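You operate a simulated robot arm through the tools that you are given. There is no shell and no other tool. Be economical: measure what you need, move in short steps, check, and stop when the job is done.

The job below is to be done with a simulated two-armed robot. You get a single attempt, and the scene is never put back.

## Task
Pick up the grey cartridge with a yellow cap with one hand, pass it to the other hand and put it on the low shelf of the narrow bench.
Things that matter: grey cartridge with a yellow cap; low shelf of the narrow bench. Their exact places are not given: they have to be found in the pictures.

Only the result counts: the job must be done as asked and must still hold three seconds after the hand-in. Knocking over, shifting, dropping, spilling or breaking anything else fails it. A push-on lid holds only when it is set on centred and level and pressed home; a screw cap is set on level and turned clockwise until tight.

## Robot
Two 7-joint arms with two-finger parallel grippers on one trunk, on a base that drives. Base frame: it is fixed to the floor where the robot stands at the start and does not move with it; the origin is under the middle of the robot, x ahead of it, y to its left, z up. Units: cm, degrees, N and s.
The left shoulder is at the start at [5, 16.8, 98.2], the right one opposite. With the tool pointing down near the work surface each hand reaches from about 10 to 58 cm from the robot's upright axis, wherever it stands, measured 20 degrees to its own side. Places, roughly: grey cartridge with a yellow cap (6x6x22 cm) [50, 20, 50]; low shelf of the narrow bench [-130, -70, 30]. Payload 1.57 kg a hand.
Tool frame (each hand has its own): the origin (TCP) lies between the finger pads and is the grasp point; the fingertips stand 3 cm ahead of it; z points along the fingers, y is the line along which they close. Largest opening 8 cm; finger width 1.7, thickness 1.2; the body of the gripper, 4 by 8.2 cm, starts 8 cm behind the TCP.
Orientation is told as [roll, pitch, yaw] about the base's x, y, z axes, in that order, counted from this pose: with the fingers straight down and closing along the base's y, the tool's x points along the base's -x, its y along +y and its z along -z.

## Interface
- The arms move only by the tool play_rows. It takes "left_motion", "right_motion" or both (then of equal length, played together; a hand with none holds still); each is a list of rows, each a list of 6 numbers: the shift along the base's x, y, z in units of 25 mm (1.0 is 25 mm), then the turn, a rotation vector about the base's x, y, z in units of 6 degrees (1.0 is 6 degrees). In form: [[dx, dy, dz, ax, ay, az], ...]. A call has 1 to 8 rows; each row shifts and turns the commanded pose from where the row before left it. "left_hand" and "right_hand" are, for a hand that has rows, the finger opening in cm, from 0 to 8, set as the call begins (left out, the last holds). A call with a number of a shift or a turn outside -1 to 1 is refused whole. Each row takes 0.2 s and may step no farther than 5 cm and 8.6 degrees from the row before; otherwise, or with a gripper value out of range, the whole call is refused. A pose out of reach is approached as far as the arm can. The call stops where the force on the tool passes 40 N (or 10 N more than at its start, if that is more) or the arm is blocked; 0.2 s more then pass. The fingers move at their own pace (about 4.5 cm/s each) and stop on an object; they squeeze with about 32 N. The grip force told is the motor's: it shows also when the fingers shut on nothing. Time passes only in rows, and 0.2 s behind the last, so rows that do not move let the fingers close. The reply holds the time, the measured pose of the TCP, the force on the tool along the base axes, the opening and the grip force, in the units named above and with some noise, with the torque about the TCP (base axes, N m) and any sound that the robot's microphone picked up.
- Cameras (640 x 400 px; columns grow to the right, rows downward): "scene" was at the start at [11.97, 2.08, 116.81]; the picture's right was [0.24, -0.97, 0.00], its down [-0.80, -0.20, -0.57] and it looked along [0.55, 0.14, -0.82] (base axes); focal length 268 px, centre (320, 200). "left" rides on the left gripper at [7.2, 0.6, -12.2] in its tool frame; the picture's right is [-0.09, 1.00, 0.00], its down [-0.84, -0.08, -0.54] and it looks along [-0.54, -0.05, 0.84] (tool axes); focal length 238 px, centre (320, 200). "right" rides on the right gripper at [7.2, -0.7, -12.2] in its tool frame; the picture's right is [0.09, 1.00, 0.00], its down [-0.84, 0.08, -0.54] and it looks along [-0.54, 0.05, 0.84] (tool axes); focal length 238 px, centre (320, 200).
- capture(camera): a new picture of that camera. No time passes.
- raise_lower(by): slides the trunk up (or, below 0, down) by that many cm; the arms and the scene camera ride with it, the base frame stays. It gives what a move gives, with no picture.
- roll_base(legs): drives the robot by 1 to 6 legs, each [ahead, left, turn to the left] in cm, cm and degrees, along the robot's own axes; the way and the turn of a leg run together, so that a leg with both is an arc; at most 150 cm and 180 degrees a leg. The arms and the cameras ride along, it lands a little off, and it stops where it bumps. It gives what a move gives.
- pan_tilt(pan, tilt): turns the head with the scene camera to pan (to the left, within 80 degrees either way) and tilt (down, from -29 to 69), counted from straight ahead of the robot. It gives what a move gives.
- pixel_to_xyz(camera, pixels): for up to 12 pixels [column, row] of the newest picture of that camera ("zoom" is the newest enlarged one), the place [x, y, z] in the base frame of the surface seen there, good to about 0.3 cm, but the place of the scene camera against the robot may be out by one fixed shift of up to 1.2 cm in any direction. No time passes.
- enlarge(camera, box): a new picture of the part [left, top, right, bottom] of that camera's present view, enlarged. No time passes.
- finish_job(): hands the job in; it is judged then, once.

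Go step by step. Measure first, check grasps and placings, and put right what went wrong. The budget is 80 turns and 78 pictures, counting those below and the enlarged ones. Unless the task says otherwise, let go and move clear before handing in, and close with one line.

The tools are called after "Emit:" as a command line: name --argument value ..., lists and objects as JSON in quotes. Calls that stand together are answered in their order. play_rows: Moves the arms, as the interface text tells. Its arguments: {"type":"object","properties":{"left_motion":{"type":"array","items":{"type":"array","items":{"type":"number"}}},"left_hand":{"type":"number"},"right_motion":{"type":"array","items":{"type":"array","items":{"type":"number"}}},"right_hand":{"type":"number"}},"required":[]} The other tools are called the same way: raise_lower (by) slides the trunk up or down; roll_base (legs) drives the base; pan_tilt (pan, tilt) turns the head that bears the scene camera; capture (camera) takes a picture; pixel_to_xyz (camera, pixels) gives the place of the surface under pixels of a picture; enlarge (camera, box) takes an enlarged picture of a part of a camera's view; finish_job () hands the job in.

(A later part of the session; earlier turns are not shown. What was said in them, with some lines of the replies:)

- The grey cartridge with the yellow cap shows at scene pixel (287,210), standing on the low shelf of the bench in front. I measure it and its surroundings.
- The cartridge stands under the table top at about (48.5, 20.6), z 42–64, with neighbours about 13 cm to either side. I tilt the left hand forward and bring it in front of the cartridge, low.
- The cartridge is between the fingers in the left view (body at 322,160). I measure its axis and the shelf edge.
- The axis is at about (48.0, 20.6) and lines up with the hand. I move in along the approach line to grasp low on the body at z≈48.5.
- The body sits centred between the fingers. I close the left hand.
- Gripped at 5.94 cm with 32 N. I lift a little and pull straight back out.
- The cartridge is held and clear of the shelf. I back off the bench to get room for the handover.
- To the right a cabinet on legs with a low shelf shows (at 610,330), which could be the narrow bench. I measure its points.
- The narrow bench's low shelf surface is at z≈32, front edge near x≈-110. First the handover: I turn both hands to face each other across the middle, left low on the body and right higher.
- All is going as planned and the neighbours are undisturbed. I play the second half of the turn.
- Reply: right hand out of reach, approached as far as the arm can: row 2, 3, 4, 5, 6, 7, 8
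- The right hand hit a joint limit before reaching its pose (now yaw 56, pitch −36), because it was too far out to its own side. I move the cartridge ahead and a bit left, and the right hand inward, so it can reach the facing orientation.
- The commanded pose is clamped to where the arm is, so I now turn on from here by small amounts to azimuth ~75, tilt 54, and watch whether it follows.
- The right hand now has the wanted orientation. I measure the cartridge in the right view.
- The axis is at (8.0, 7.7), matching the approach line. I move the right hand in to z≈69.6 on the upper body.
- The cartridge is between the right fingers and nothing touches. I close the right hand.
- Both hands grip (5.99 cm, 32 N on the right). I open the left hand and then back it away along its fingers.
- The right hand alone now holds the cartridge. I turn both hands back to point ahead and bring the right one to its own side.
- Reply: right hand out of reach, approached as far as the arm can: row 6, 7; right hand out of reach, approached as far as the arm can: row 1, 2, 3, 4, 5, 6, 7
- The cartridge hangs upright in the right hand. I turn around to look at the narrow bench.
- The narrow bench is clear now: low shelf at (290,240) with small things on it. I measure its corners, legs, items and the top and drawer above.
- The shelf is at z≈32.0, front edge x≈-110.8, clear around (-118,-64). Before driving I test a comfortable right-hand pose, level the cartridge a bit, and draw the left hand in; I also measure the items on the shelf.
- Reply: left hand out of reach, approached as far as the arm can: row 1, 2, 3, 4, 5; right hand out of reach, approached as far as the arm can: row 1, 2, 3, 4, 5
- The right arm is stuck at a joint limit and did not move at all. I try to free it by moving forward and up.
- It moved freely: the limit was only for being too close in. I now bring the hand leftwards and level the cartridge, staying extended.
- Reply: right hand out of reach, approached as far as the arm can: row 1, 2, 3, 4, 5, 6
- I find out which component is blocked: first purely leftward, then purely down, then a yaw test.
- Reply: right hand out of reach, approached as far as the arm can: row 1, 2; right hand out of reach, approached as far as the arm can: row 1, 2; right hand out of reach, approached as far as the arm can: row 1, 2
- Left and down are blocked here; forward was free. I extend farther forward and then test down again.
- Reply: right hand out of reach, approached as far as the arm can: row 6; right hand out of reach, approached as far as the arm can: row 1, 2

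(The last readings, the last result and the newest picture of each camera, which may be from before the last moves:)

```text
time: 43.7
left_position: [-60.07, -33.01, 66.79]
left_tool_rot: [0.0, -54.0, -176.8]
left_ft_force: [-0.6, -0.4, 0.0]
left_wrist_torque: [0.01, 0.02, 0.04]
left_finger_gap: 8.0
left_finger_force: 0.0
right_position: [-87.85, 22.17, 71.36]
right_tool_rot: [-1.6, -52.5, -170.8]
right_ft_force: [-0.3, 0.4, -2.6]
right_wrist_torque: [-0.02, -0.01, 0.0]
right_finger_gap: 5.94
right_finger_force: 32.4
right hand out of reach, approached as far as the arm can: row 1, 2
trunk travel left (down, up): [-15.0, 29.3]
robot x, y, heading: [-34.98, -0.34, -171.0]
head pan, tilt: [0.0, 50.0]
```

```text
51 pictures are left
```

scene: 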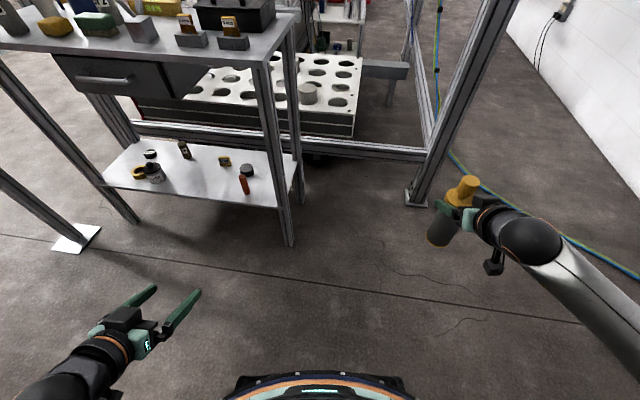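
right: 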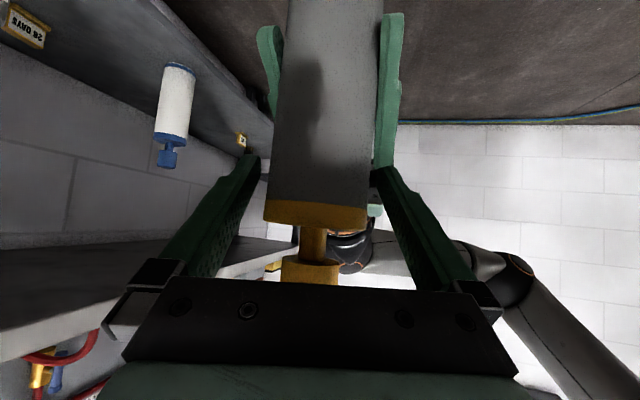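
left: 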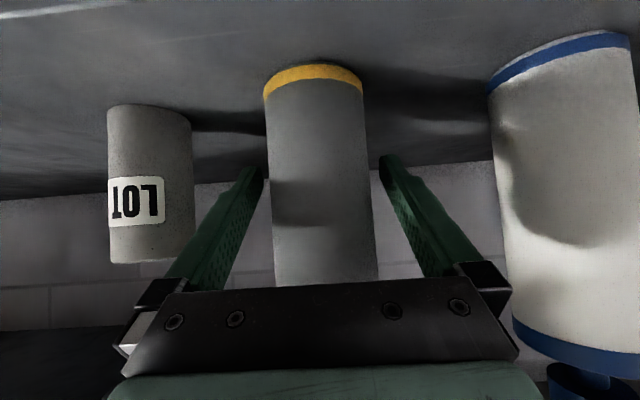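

The right elbow is swung out, so the hand's straight-ahead yaw sits at a limit. Pointing leftward (as at the handover) was free, so I yaw left about 45° while moving toward the middle, then test going down.

Emit:
play_rows --right_motion '[[0, 0, 0, 0, 0, 0.95], [0, 0, 0, 0, 0, 0.95], [0.05, -0.3, 0, 0, 0, 0.95], [0.1, -0.6, 0, 0, 0, 0.95], [0.1, -0.8, 0, 0, 0, 0.95], [0.1, -0.8, 0, 0, 0, 0.95], [0.1, -0.8, 0, 0, 0, 0.95], [0.1, -0.8, 0, 0, 0, 0.95]]'

Emit:
play_rows --right_motion '[[0.1, -0.8, 0, 0, 0, 0.5], [0.1, -0.8, 0, 0, 0, 0.5], [0.1, -0.8, -0.5, 0, 0, 0], [0, 0, -0.8, 0, 0, 0], [0, 0, -0.8, 0, 0, 0], [0, 0, -0.8, 0, 0, 0], [0, 0, -0.8, 0, 0, 0]]'

Emit:
capture --camera "scene"

```text
time: 45.5
left_position: [-60.18, -32.9, 66.76]
left_tool_rot: [0.0, -54.1, -176.7]
left_ft_force: [0.4, 1.0, -0.7]
left_wrist_torque: [0.01, -0.01, 0.04]
left_finger_gap: 7.97
left_finger_force: 0.1
right_position: [-86.55, 11.96, 71.31]
right_tool_rot: [-1.7, -52.7, -125.4]
right_ft_force: [0.1, -0.5, -2.1]
right_wrist_torque: [0.03, -0.04, -0.03]
right_finger_gap: 5.94
right_finger_force: 31.7
trunk travel left (down, up): [-15.0, 29.3]
robot x, y, heading: [-35.15, -0.39, -170.8]
head pan, tilt: [0.0, 50.0]
```

```text
time: 47.1
left_position: [-60.08, -33.0, 66.8]
left_tool_rot: [-0.1, -54.0, -176.7]
left_ft_force: [-0.5, -0.5, 0.0]
left_wrist_torque: [-0.01, 0.01, 0.05]
left_finger_gap: 7.99
left_finger_force: 0.1
right_position: [-85.6, 5.94, 62.04]
right_tool_rot: [-1.7, -52.5, -119.1]
right_ft_force: [0.6, 0.2, -2.4]
right_wrist_torque: [0.02, -0.02, 0.0]
right_finger_gap: 5.92
right_finger_force: 31.6
trunk travel left (down, up): [-15.0, 29.3]
robot x, y, heading: [-34.98, 0.08, -171.2]
head pan, tilt: [0.0, 50.0]
```

```text
50 pictures are left
```

scene: 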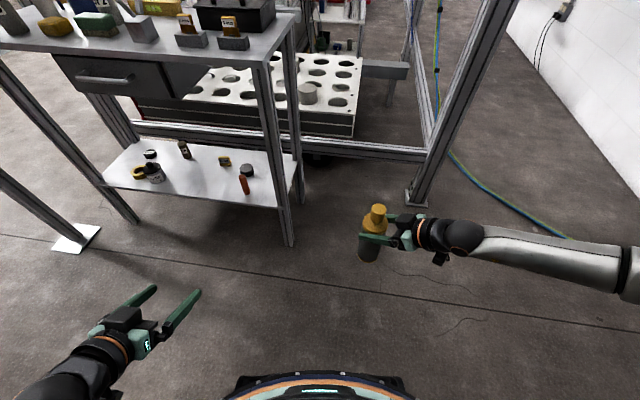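

The hand is free here at rel. yaw 52 and z 62, so I'll place with this hand direction. I bring the right hand to the robot's middle line and fold the left hand to fingers-down and closer, out of the way.

Emit:
play_rows --right_motion '[[0.11, -0.69, 0, 0, 0, 0], [0.11, -0.69, 0, 0, 0, 0], [0.11, -0.69, 0, 0, 0, 0], [0.11, -0.69, 0, 0, 0, 0], [0.11, -0.69, 0, 0, 0, 0], [0.11, -0.69, 0, 0, 0, 0], [0.11, -0.69, 0, 0, 0, 0], [0.11, -0.69, 0, 0, 0, 0]]' --left_motion '[[0, 0, 0.1, 0.056, -0.998, 0], [0, 0, 0.1, 0.056, -0.998, 0], [0, 0, 0.1, 0.056, -0.998, 0], [0.2, 0, 0.1, 0.056, -0.998, 0], [0.4, 0, 0.1, 0.056, -0.998, 0], [0.4, 0.05, 0.1, 0.056, -0.998, 0], [0.4, 0.05, 0.1, 0.056, -0.998, 0], [0.4, 0.05, 0.1, 0.056, -0.998, 0]]'

Emit:
capture --camera "scene"

```text
time: 48.9
left_position: [-56.6, -33.55, 66.91]
left_tool_rot: [0.0, -5.9, -176.7]
left_ft_force: [-0.4, -0.2, -0.5]
left_wrist_torque: [-0.02, 0.02, -0.01]
left_finger_gap: 8.03
left_finger_force: 0.1
left hand out of reach, approached as far as the arm can: row 1, 2, 4
right_position: [-83.4, -7.65, 62.03]
right_tool_rot: [-1.7, -52.6, -119.3]
right_ft_force: [0.2, 0.9, -2.3]
right_wrist_torque: [0.04, 0.04, 0.0]
right_finger_gap: 5.91
right_finger_force: 32.1
trunk travel left (down, up): [-15.0, 29.3]
robot x, y, heading: [-35.34, -0.12, -170.9]
head pan, tilt: [0.0, 50.0]
```

```text
49 pictures are left
```

scene: 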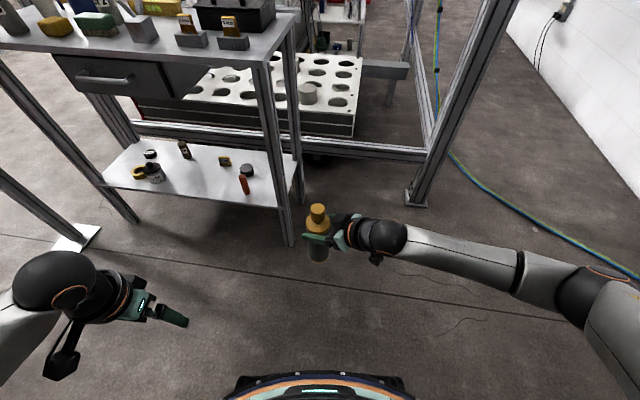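

The right hand is at the robot's midline, and the left is folded. I turn to heading ~165 and sidestep to a staging place in front of the narrow bench, keeping well back.

Emit:
roll_base --legs '[[0, 0, -24], [-20, 80, 0]]'

Emit:
pan_tilt --pan 0 --tilt 40

Emit:
capture --camera "scene"

```text
time: 57.5
left_position: [-69.66, -103.44, 66.93]
left_tool_rot: [-0.1, -5.9, 159.0]
left_ft_force: [0.4, -0.3, 0.5]
left_wrist_torque: [0.0, -0.02, 0.01]
left_finger_gap: 8.0
left_finger_force: 0.1
right_position: [-83.6, -69.08, 62.09]
right_tool_rot: [-1.7, -52.6, -143.4]
right_ft_force: [0.3, 0.0, -2.9]
right_wrist_torque: [0.03, -0.01, 0.02]
right_finger_gap: 5.92
right_finger_force: 32.3
trunk travel left (down, up): [-15.0, 29.3]
robot x, y, heading: [-36.16, -81.66, 164.8]
head pan, tilt: [0.0, 50.0]
```

```text
time: 58.2
left_position: [-69.64, -103.42, 66.93]
left_tool_rot: [0.0, -6.0, 159.1]
left_ft_force: [0.2, -0.3, -1.1]
left_wrist_torque: [0.02, -0.03, 0.01]
left_finger_gap: 8.0
left_finger_force: 0.1
right_position: [-83.62, -69.02, 62.08]
right_tool_rot: [-1.5, -52.6, -143.6]
right_ft_force: [-1.0, -0.2, -2.1]
right_wrist_torque: [-0.01, -0.07, -0.03]
right_finger_gap: 5.91
right_finger_force: 31.7
trunk travel left (down, up): [-15.0, 29.3]
robot x, y, heading: [-36.34, -81.77, 164.6]
head pan, tilt: [0.0, 40.0]
```

```text
48 pictures are left
```

scene: 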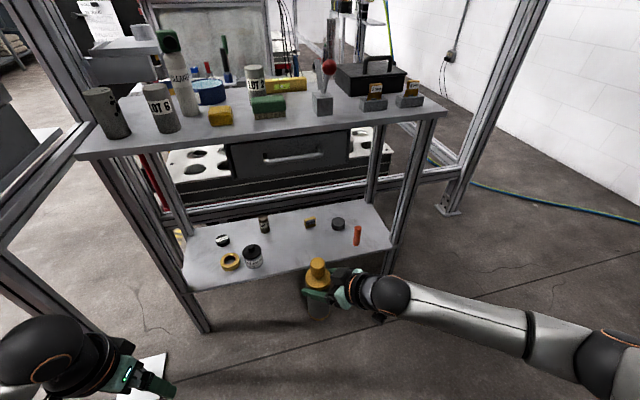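

The staging is good: shelf straight ahead with a clear patch around (330,250). I pull the left hand farther back, lower the right hand 4 cm and the trunk 6 cm.

Emit:
play_rows --left_motion '[[0.7, -0.2, 0.2, 0, 0, 0], [0.7, -0.2, 0.2, 0, 0, 0], [0.7, -0.2, 0.2, 0, 0, 0], [0.7, -0.2, 0.2, 0, 0, 0]]' --right_motion '[[0, 0, -0.4, 0, 0, 0], [0, 0, -0.4, 0, 0, 0], [0, 0, -0.4, 0, 0, 0], [0, 0, -0.4, 0, 0, 0]]'

Emit:
raise_lower --by -6

Emit:
capture --camera "scene"

Emit:
capture --camera "right"

```text
time: 59.2
left_position: [-67.62, -106.45, 66.22]
left_tool_rot: [0.0, -6.1, 159.0]
left_ft_force: [0.0, 0.0, -0.4]
left_wrist_torque: [0.03, -0.01, 0.0]
left_finger_gap: 7.98
left_finger_force: 0.1
left hand out of reach, approached as far as the arm can: row 1, 2, 3, 4
right_position: [-83.7, -68.87, 58.06]
right_tool_rot: [-1.6, -52.5, -143.5]
right_ft_force: [0.2, 0.7, -2.7]
right_wrist_torque: [0.0, -0.03, 0.0]
right_finger_gap: 5.95
right_finger_force: 31.7
trunk travel left (down, up): [-15.0, 29.3]
robot x, y, heading: [-35.87, -82.12, 164.9]
head pan, tilt: [0.0, 40.0]
```

```text
time: 60.2
left_position: [-67.64, -106.55, 60.22]
left_tool_rot: [-0.2, -5.9, 158.9]
left_ft_force: [0.2, -0.7, 0.5]
left_wrist_torque: [0.01, -0.02, -0.02]
left_finger_gap: 7.99
left_finger_force: 0.1
right_position: [-83.62, -68.87, 52.08]
right_tool_rot: [-1.7, -52.6, -143.6]
right_ft_force: [-0.1, 0.4, -2.2]
right_wrist_torque: [0.03, -0.03, 0.02]
right_finger_gap: 5.92
right_finger_force: 31.7
trunk travel left (down, up): [-9.0, 35.3]
robot x, y, heading: [-36.51, -81.91, 164.8]
head pan, tilt: [0.0, 40.0]
```

```text
47 pictures are left
```

scene: 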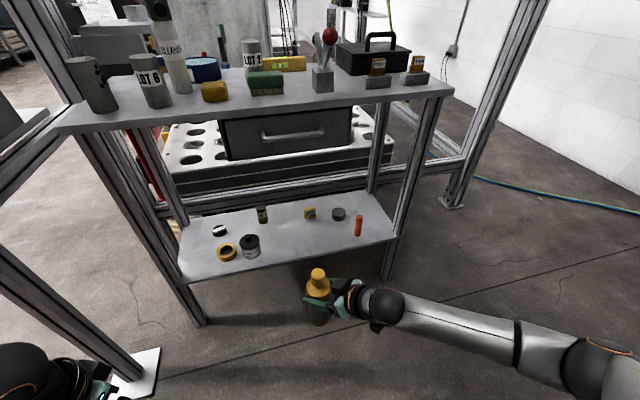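

```text
46 pictures are left
```

right: 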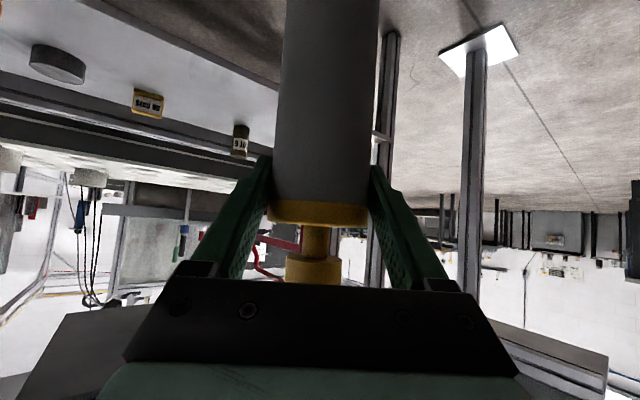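

The cartridge bottom should now be at z≈38, 6 cm over the shelf level. I drive half of the way forward and check clearances.

Emit:
roll_base --legs '[[17, 0, 0]]'

Emit:
capture --camera "scene"

Emit:
capture --camera "left"

Emit:
pan_tilt --pan 50 --tilt 45

Emit:
capture --camera "scene"

```text
time: 61.7
left_position: [-84.15, -101.91, 60.18]
left_tool_rot: [-0.2, -5.8, 158.9]
left_ft_force: [0.4, -0.4, 1.1]
left_wrist_torque: [0.03, -0.02, -0.01]
left_finger_gap: 7.99
left_finger_force: 0.1
right_position: [-100.17, -64.43, 51.98]
right_tool_rot: [-1.7, -52.5, -143.4]
right_ft_force: [-0.3, 0.6, -1.7]
right_wrist_torque: [-0.03, 0.0, 0.01]
right_finger_gap: 5.94
right_finger_force: 32.5
trunk travel left (down, up): [-9.0, 35.3]
robot x, y, heading: [-52.96, -77.53, 164.8]
head pan, tilt: [0.0, 40.0]
```

```text
45 pictures are left
```

scene: 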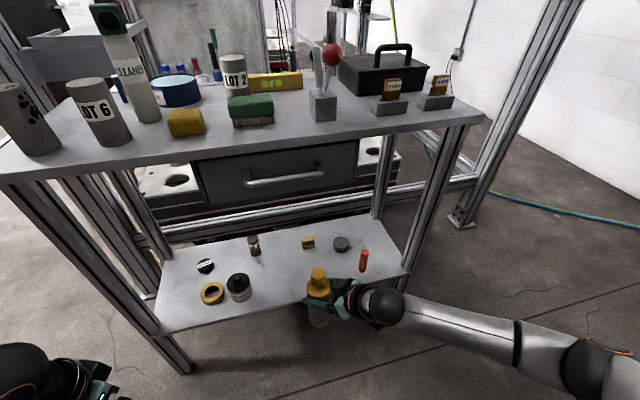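

```text
44 pictures are left
```

left: 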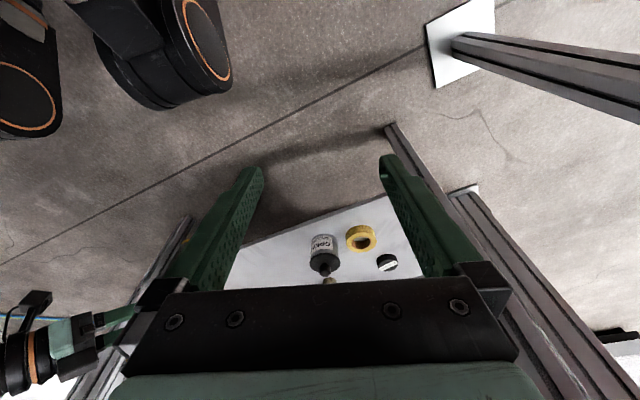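

```text
time: 62.9
left_position: [-84.13, -101.98, 60.24]
left_tool_rot: [-0.2, -5.9, 158.9]
left_ft_force: [0.8, -0.6, 0.0]
left_wrist_torque: [0.02, -0.01, -0.01]
left_finger_gap: 8.0
left_finger_force: 0.2
right_position: [-100.12, -64.46, 52.02]
right_tool_rot: [-1.6, -52.6, -143.6]
right_ft_force: [-0.8, -0.1, -2.0]
right_wrist_torque: [-0.01, 0.0, 0.0]
right_finger_gap: 5.94
right_finger_force: 32.2
trunk travel left (down, up): [-9.0, 35.3]
robot x, y, heading: [-53.01, -77.47, 164.4]
head pan, tilt: [50.0, 45.0]
```

```text
43 pictures are left
```

scene: 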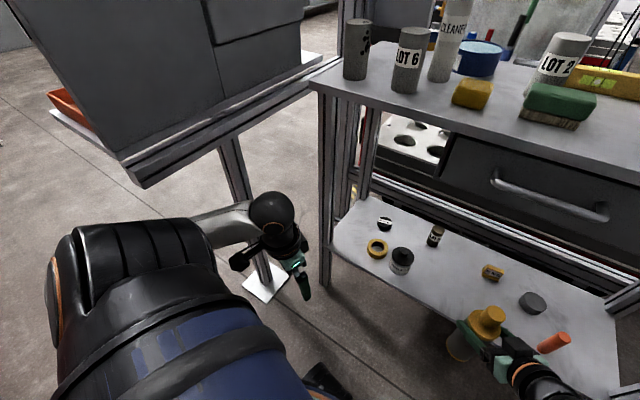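

The left arm seems clear of the cabinet and the bench leg. I measure the gaps before driving the rest.

Emit:
pixel_to_xyz --camera "scene" --pixels '[[272, 200], [292, 215], [300, 250], [245, 258], [322, 230], [320, 90], [140, 185], [230, 215], [200, 225], [60, 240], [300, 80]]'

```text
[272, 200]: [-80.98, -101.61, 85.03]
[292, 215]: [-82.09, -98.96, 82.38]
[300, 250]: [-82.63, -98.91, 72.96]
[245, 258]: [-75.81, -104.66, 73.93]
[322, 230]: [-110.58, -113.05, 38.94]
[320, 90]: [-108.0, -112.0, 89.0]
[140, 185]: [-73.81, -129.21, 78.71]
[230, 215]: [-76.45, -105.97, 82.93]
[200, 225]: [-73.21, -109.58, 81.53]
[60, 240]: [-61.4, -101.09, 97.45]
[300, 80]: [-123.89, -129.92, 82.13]
```

There is enough room; to keep the left wrist well off the table edge (x≈-108) I drive only 13 cm and reach the rest with the right arm.

Emit:
roll_base --legs '[[13, 0, 0]]'

Emit:
play_rows --right_motion '[[-0.6, 0.1, 0, 0, 0, 0], [-0.6, 0.1, 0, 0, 0, 0], [-0.6, 0.1, 0, 0, 0, 0]]'

Emit:
pan_tilt --pan 0 --tilt 50

Emit:
capture --camera "scene"

Emit:
capture --camera "right"

```text
time: 64.1
left_position: [-96.66, -98.53, 60.18]
left_tool_rot: [-0.1, -5.9, 159.0]
left_ft_force: [-0.1, 0.0, -1.0]
left_wrist_torque: [-0.04, 0.0, -0.01]
left_finger_gap: 8.01
left_finger_force: 0.0
right_position: [-112.62, -61.02, 52.08]
right_tool_rot: [-1.6, -52.4, -143.4]
right_ft_force: [-0.2, -0.7, -2.2]
right_wrist_torque: [-0.02, -0.03, -0.01]
right_finger_gap: 5.93
right_finger_force: 32.1
trunk travel left (down, up): [-9.0, 35.3]
robot x, y, heading: [-65.57, -73.79, 165.2]
head pan, tilt: [50.0, 45.0]
```

```text
time: 64.9
left_position: [-96.69, -98.54, 60.16]
left_tool_rot: [-0.1, -5.8, 159.0]
left_ft_force: [-0.2, 0.6, -0.4]
left_wrist_torque: [0.0, 0.02, -0.03]
left_finger_gap: 7.99
left_finger_force: 0.1
right_position: [-117.14, -60.29, 52.12]
right_tool_rot: [-1.6, -52.5, -143.5]
right_ft_force: [-0.5, -0.6, -2.5]
right_wrist_torque: [0.0, -0.02, -0.02]
right_finger_gap: 5.92
right_finger_force: 31.9
trunk travel left (down, up): [-9.0, 35.3]
robot x, y, heading: [-65.37, -73.54, 164.6]
head pan, tilt: [50.0, 45.0]
```

```text
time: 66.1
left_position: [-96.55, -98.59, 60.21]
left_tool_rot: [-0.1, -5.8, 159.0]
left_ft_force: [-0.7, 0.4, -0.3]
left_wrist_torque: [-0.02, 0.02, 0.03]
left_finger_gap: 7.98
left_finger_force: 0.1
right_position: [-117.14, -60.37, 52.1]
right_tool_rot: [-1.5, -52.5, -143.5]
right_ft_force: [-0.4, 0.2, -2.3]
right_wrist_torque: [0.01, -0.04, 0.03]
right_finger_gap: 5.93
right_finger_force: 31.9
trunk travel left (down, up): [-9.0, 35.3]
robot x, y, heading: [-65.74, -73.83, 165.1]
head pan, tilt: [0.0, 50.0]
```

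```text
42 pictures are left
```

scene: 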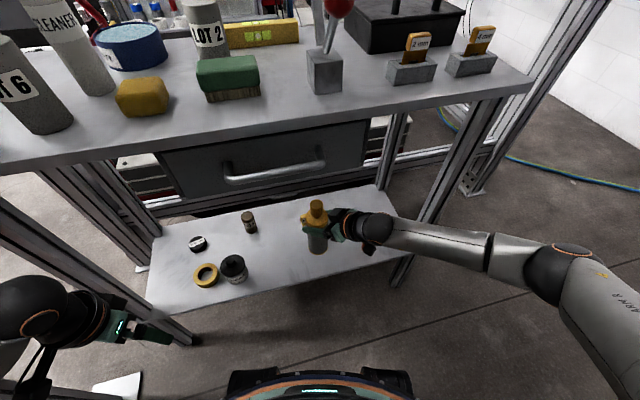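

```text
41 pictures are left
```

right: 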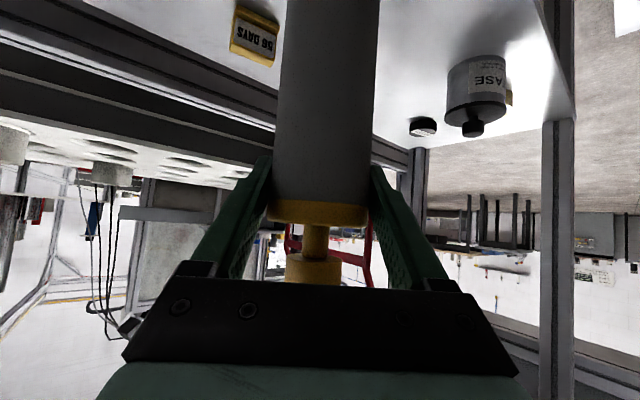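

The cartridge is above the clear patch of shelf, clear of the yellow tag and bottles. I lower the trunk 5 cm and look.

Emit:
raise_lower --by -5

Emit:
enlarge --camera "scene" --box '[220, 150, 420, 300]'

Emit:
pixel_to_xyz --camera "zoom" --pixels '[[310, 300], [310, 270], [310, 250], [310, 170], [300, 320]]'

```text
time: 67.0
left_position: [-96.6, -98.56, 55.2]
left_tool_rot: [-0.1, -5.9, 158.9]
left_ft_force: [-1.0, -0.4, -0.3]
left_wrist_torque: [0.01, -0.02, -0.01]
left_finger_gap: 8.01
left_finger_force: 0.0
right_position: [-117.16, -60.41, 47.05]
right_tool_rot: [-1.6, -52.6, -143.5]
right_ft_force: [-0.3, -0.1, -2.0]
right_wrist_torque: [-0.01, -0.01, -0.03]
right_finger_gap: 5.93
right_finger_force: 32.4
trunk travel left (down, up): [-4.0, 40.3]
robot x, y, heading: [-65.32, -74.27, 165.0]
head pan, tilt: [0.0, 50.0]
```

```text
2.67 times, centred on (320, 225) of scene
```

zoom: 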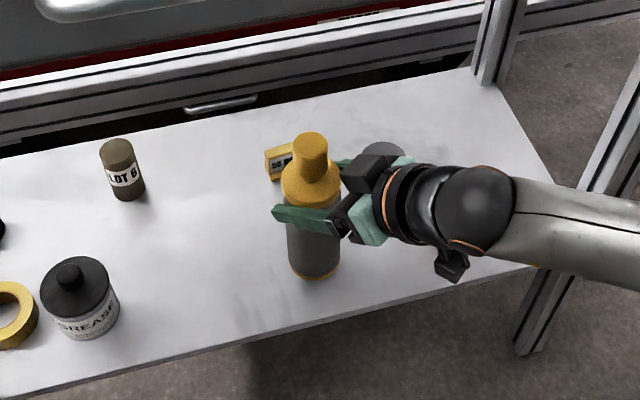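

```text
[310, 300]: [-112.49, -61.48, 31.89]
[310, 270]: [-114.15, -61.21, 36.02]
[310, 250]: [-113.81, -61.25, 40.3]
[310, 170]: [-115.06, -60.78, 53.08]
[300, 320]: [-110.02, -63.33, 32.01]
```

The bottom is about 1 cm above the shelf. I lower in small steps by the arm until contact force shows.

Emit:
play_rows --right_motion '[[0, 0, -0.1, 0, 0, 0], [0, 0, -0.08, 0, 0, 0], [0, 0, -0.06, 0, 0, 0]]'

Emit:
enlarge --camera "scene" --box '[270, 180, 370, 260]'

```text
time: 67.8
left_position: [-96.48, -98.55, 55.32]
left_tool_rot: [-0.2, -5.8, 158.9]
left_ft_force: [0.6, -0.1, 0.2]
left_wrist_torque: [-0.01, 0.0, 0.02]
left_finger_gap: 8.0
left_finger_force: 0.0
right_position: [-117.21, -60.25, 46.49]
right_tool_rot: [-1.6, -52.5, -143.5]
right_ft_force: [0.0, 0.0, -3.0]
right_wrist_torque: [0.03, -0.02, 0.01]
right_finger_gap: 5.93
right_finger_force: 32.1
trunk travel left (down, up): [-4.0, 40.3]
robot x, y, heading: [-65.78, -73.84, 164.8]
head pan, tilt: [0.0, 50.0]
```

```text
5.00 times, centred on (320, 220) of scene
```

zoom: 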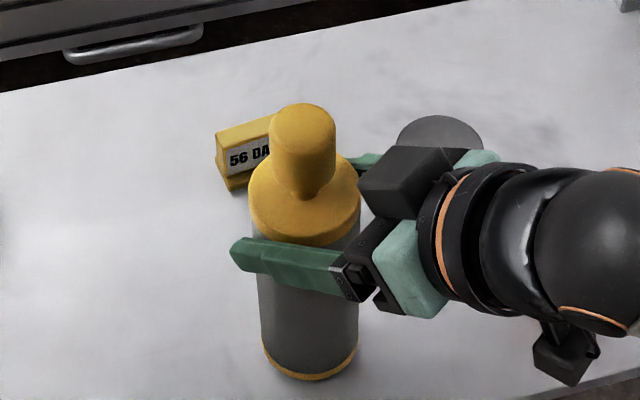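

No contact yet (force −3 is only the weight). I keep lowering in fine steps.

Emit:
play_rows --right_motion '[[0, 0, -0.06, 0, 0, 0], [0, 0, -0.06, 0, 0, 0]]'

Emit:
play_rows --right_motion '[[0, 0, -0.04, 0, 0, 0], [0, 0, -0.04, 0, 0, 0]]'

```text
time: 68.4
left_position: [-96.66, -98.62, 55.28]
left_tool_rot: [-0.1, -5.9, 159.1]
left_ft_force: [0.2, -0.8, 0.9]
left_wrist_torque: [0.0, 0.0, -0.03]
left_finger_gap: 8.0
left_finger_force: 0.0
right_position: [-117.18, -60.3, 46.1]
right_tool_rot: [-1.7, -52.4, -143.5]
right_ft_force: [0.5, 0.0, -2.2]
right_wrist_torque: [0.0, -0.02, -0.03]
right_finger_gap: 5.92
right_finger_force: 32.2
trunk travel left (down, up): [-4.0, 40.3]
robot x, y, heading: [-65.41, -73.82, 164.8]
head pan, tilt: [0.0, 50.0]
```

```text
time: 69.0
left_position: [-96.66, -98.51, 55.32]
left_tool_rot: [-0.1, -5.9, 159.1]
left_ft_force: [-0.8, 0.5, 0.3]
left_wrist_torque: [0.0, -0.03, -0.02]
left_finger_gap: 8.0
left_finger_force: 0.1
right_position: [-117.2, -60.27, 45.93]
right_tool_rot: [-1.7, -52.4, -143.5]
right_ft_force: [0.5, -0.8, -3.0]
right_wrist_torque: [-0.01, 0.01, -0.01]
right_finger_gap: 5.94
right_finger_force: 31.5
trunk travel left (down, up): [-4.0, 40.3]
robot x, y, heading: [-65.52, -73.91, 164.9]
head pan, tilt: [0.0, 50.0]
```

Emit:
play_rows --right_motion '[[0, 0, -0.04, 0, 0, 0], [0, 0, -0.04, 0, 0, 0]]'

Emit:
play_rows --right_motion '[[0, 0, -0.04, 0, 0, 0], [0, 0, -0.04, 0, 0, 0]]'

Emit:
enlarge --camera "scene" --box '[270, 180, 370, 260]'

```text
time: 69.6
left_position: [-96.6, -98.57, 55.27]
left_tool_rot: [0.0, -5.8, 158.9]
left_ft_force: [0.4, -0.2, -0.9]
left_wrist_torque: [-0.03, -0.02, 0.0]
left_finger_gap: 7.99
left_finger_force: 0.0
right_position: [-117.14, -60.32, 45.74]
right_tool_rot: [-1.6, -52.5, -143.5]
right_ft_force: [0.7, -0.3, -0.1]
right_wrist_torque: [0.01, -0.12, -0.01]
right_finger_gap: 5.92
right_finger_force: 31.9
trunk travel left (down, up): [-4.0, 40.3]
robot x, y, heading: [-65.39, -74.02, 164.9]
head pan, tilt: [0.0, 50.0]
```

```text
time: 70.2
left_position: [-96.52, -98.68, 55.25]
left_tool_rot: [0.0, -6.0, 159.1]
left_ft_force: [-0.2, 0.2, -0.1]
left_wrist_torque: [-0.01, 0.01, 0.03]
left_finger_gap: 7.98
left_finger_force: 0.0
right_position: [-117.23, -60.35, 45.73]
right_tool_rot: [-1.6, -52.7, -143.6]
right_ft_force: [3.1, 1.7, 8.1]
right_wrist_torque: [-0.06, -0.61, 0.12]
right_finger_gap: 5.93
right_finger_force: 31.7
trunk travel left (down, up): [-4.0, 40.3]
robot x, y, heading: [-65.6, -73.93, 164.7]
head pan, tilt: [0.0, 50.0]
```

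```text
5.00 times, centred on (320, 220) of scene
```

zoom: 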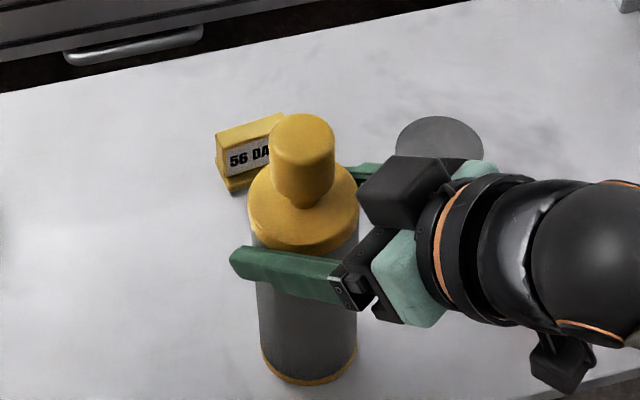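

Contact: force rose to +8 N at z 45.73, so the cartridge stands on the shelf. I ease off slightly and open the hand.

Emit:
play_rows --right_motion '[[0, 0, 0.03, 0, 0, 0], [0, 0, 0, 0, 0, 0]]'

Emit:
play_rows --right_motion '[[0, 0, 0, 0, 0, 0], [0, 0, 0, 0, 0, 0], [0, 0, 0, 0, 0, 0], [0, 0, 0, 0, 0, 0]]' --right_hand 8

Emit:
enlarge --camera "scene" --box '[270, 180, 370, 260]'

Emit:
capture --camera "right"

```text
time: 70.8
left_position: [-96.72, -98.55, 55.22]
left_tool_rot: [-0.2, -5.9, 159.0]
left_ft_force: [-0.1, 0.5, 0.4]
left_wrist_torque: [0.03, -0.02, 0.02]
left_finger_gap: 8.0
left_finger_force: 0.0
right_position: [-117.21, -60.26, 45.69]
right_tool_rot: [-1.7, -52.6, -143.4]
right_ft_force: [-3.2, 0.2, 3.7]
right_wrist_torque: [-0.2, 0.24, -0.08]
right_finger_gap: 5.94
right_finger_force: 31.9
trunk travel left (down, up): [-4.0, 40.3]
robot x, y, heading: [-65.42, -73.83, 165.0]
head pan, tilt: [0.0, 50.0]
```

```text
time: 71.8
left_position: [-96.65, -98.61, 55.21]
left_tool_rot: [-0.2, -5.9, 159.0]
left_ft_force: [0.6, 0.8, -0.2]
left_wrist_torque: [0.02, 0.02, -0.03]
left_finger_gap: 8.02
left_finger_force: 0.1
right_position: [-117.13, -60.29, 45.63]
right_tool_rot: [-1.7, -52.5, -143.5]
right_ft_force: [0.0, 0.3, 0.6]
right_wrist_torque: [-0.02, -0.02, 0.01]
right_finger_gap: 8.02
right_finger_force: 0.1
trunk travel left (down, up): [-4.0, 40.3]
robot x, y, heading: [-65.91, -73.69, 164.8]
head pan, tilt: [0.0, 50.0]
```

```text
5.00 times, centred on (320, 220) of scene
```

zoom: 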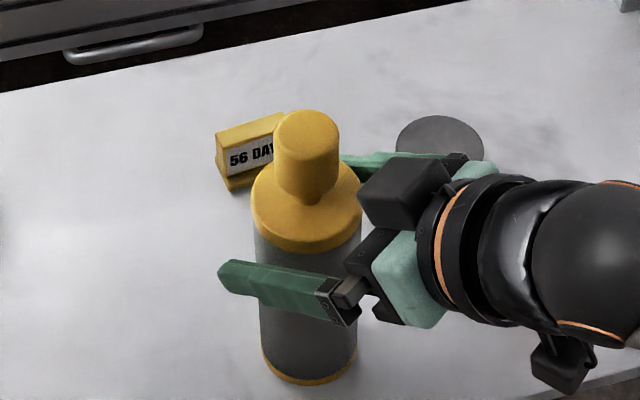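

```text
36 pictures are left
```

right: 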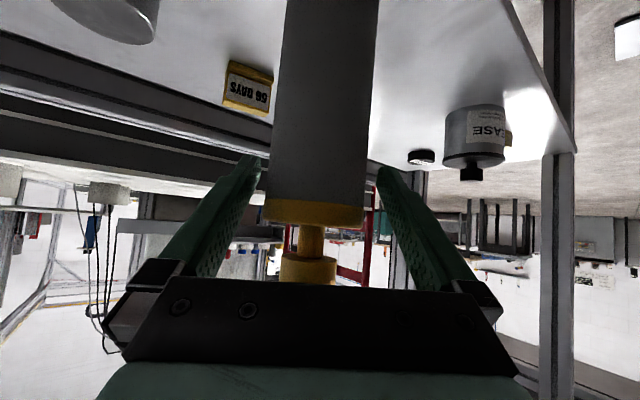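

The cartridge stands free and upright. I withdraw the right hand straight back along its fingers.

Emit:
play_rows --right_motion '[[0.51, 0.38, 0.45, 0, 0, 0], [0.51, 0.38, 0.45, 0, 0, 0], [0.51, 0.38, 0.45, 0, 0, 0], [0.51, 0.38, 0.45, 0, 0, 0], [0.51, 0.38, 0.45, 0, 0, 0], [0.51, 0.38, 0.45, 0, 0, 0]]'

Emit:
capture --camera "scene"

```text
time: 73.2
left_position: [-96.53, -98.67, 55.34]
left_tool_rot: [-0.1, -6.0, 159.1]
left_ft_force: [-0.2, 0.8, 0.8]
left_wrist_torque: [0.02, 0.01, -0.01]
left_finger_gap: 8.0
left_finger_force: 0.0
right_position: [-109.49, -54.67, 52.35]
right_tool_rot: [-1.6, -52.5, -143.4]
right_ft_force: [-0.5, 0.3, -0.5]
right_wrist_torque: [0.02, -0.04, -0.03]
right_finger_gap: 8.0
right_finger_force: 0.0
trunk travel left (down, up): [-4.0, 40.3]
robot x, y, heading: [-65.35, -73.96, 165.0]
head pan, tilt: [0.0, 50.0]
```

```text
35 pictures are left
```

scene: 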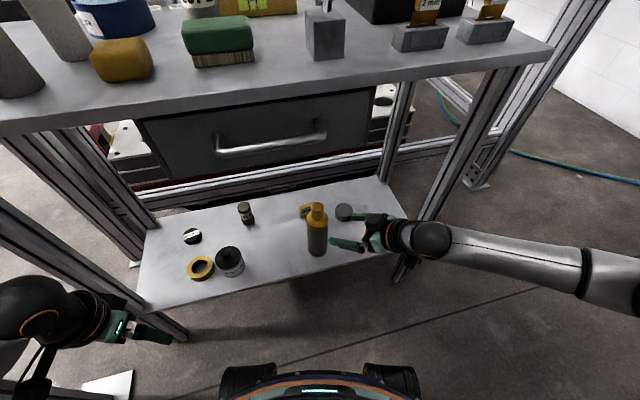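

The hand is off the cartridge. I withdraw a bit more, then back the base off and take a final look.

Emit:
play_rows --right_motion '[[0.6, 0.3, 0.3, 0, 0, 0], [0.6, 0.3, 0.3, 0, 0, 0], [0.6, 0.2, 0.3, 0, 0, 0]]'

Emit:
roll_base --legs '[[-15, 0, 0]]'

Emit:
capture --camera "scene"

Emit:
enlarge --camera "scene" --box '[160, 120, 420, 300]'

```text
time: 74.0
left_position: [-96.64, -98.57, 55.31]
left_tool_rot: [-0.1, -6.0, 158.9]
left_ft_force: [-0.7, -0.1, 0.8]
left_wrist_torque: [0.0, -0.02, -0.01]
left_finger_gap: 8.0
left_finger_force: 0.1
right_position: [-104.88, -52.71, 54.67]
right_tool_rot: [-1.7, -52.4, -143.4]
right_ft_force: [-0.6, -0.6, -0.5]
right_wrist_torque: [0.0, 0.01, 0.0]
right_finger_gap: 8.0
right_finger_force: 0.2
trunk travel left (down, up): [-4.0, 40.3]
robot x, y, heading: [-65.84, -73.78, 165.0]
head pan, tilt: [0.0, 50.0]
```

```text
time: 75.4
left_position: [-82.24, -102.51, 55.24]
left_tool_rot: [-0.2, -5.9, 159.0]
left_ft_force: [-0.2, 0.0, 1.0]
left_wrist_torque: [0.03, 0.01, 0.02]
left_finger_gap: 8.0
left_finger_force: 0.0
right_position: [-90.53, -56.43, 54.64]
right_tool_rot: [-1.7, -52.5, -143.5]
right_ft_force: [-0.1, 0.9, 0.2]
right_wrist_torque: [0.0, 0.03, -0.03]
right_finger_gap: 8.0
right_finger_force: 0.1
trunk travel left (down, up): [-4.0, 40.3]
robot x, y, heading: [-50.85, -77.88, 164.9]
head pan, tilt: [0.0, 50.0]
```

```text
34 pictures are left
```

scene: 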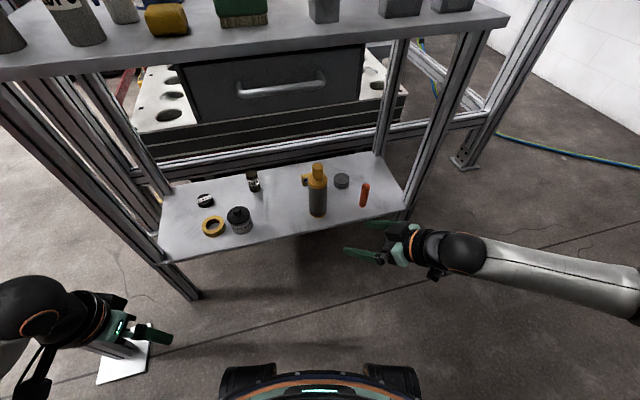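

```text
2.22 times, centred on (290, 210) of scene
```

zoom: 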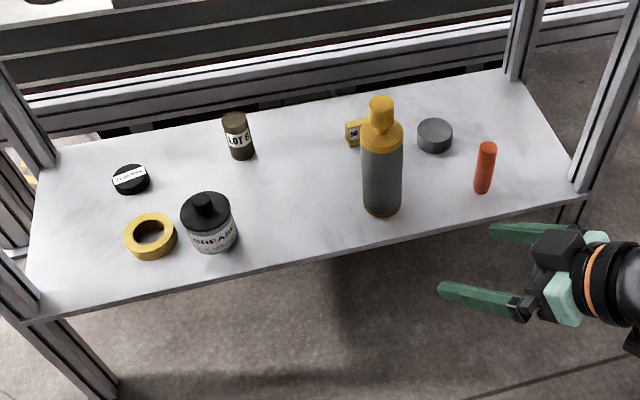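

The cartridge stands upright on the low shelf at zoom pixel (382,165), with everything around it undisturbed and both hands clear. I hand in.

Emit:
finish_job

```text
The job is handed in.
```

The grey cartridge with the yellow cap was picked up with the left hand, passed to the right hand and set upright on the low shelf of the narrow bench; both hands are clear, and the last pictures show nothing else moved.
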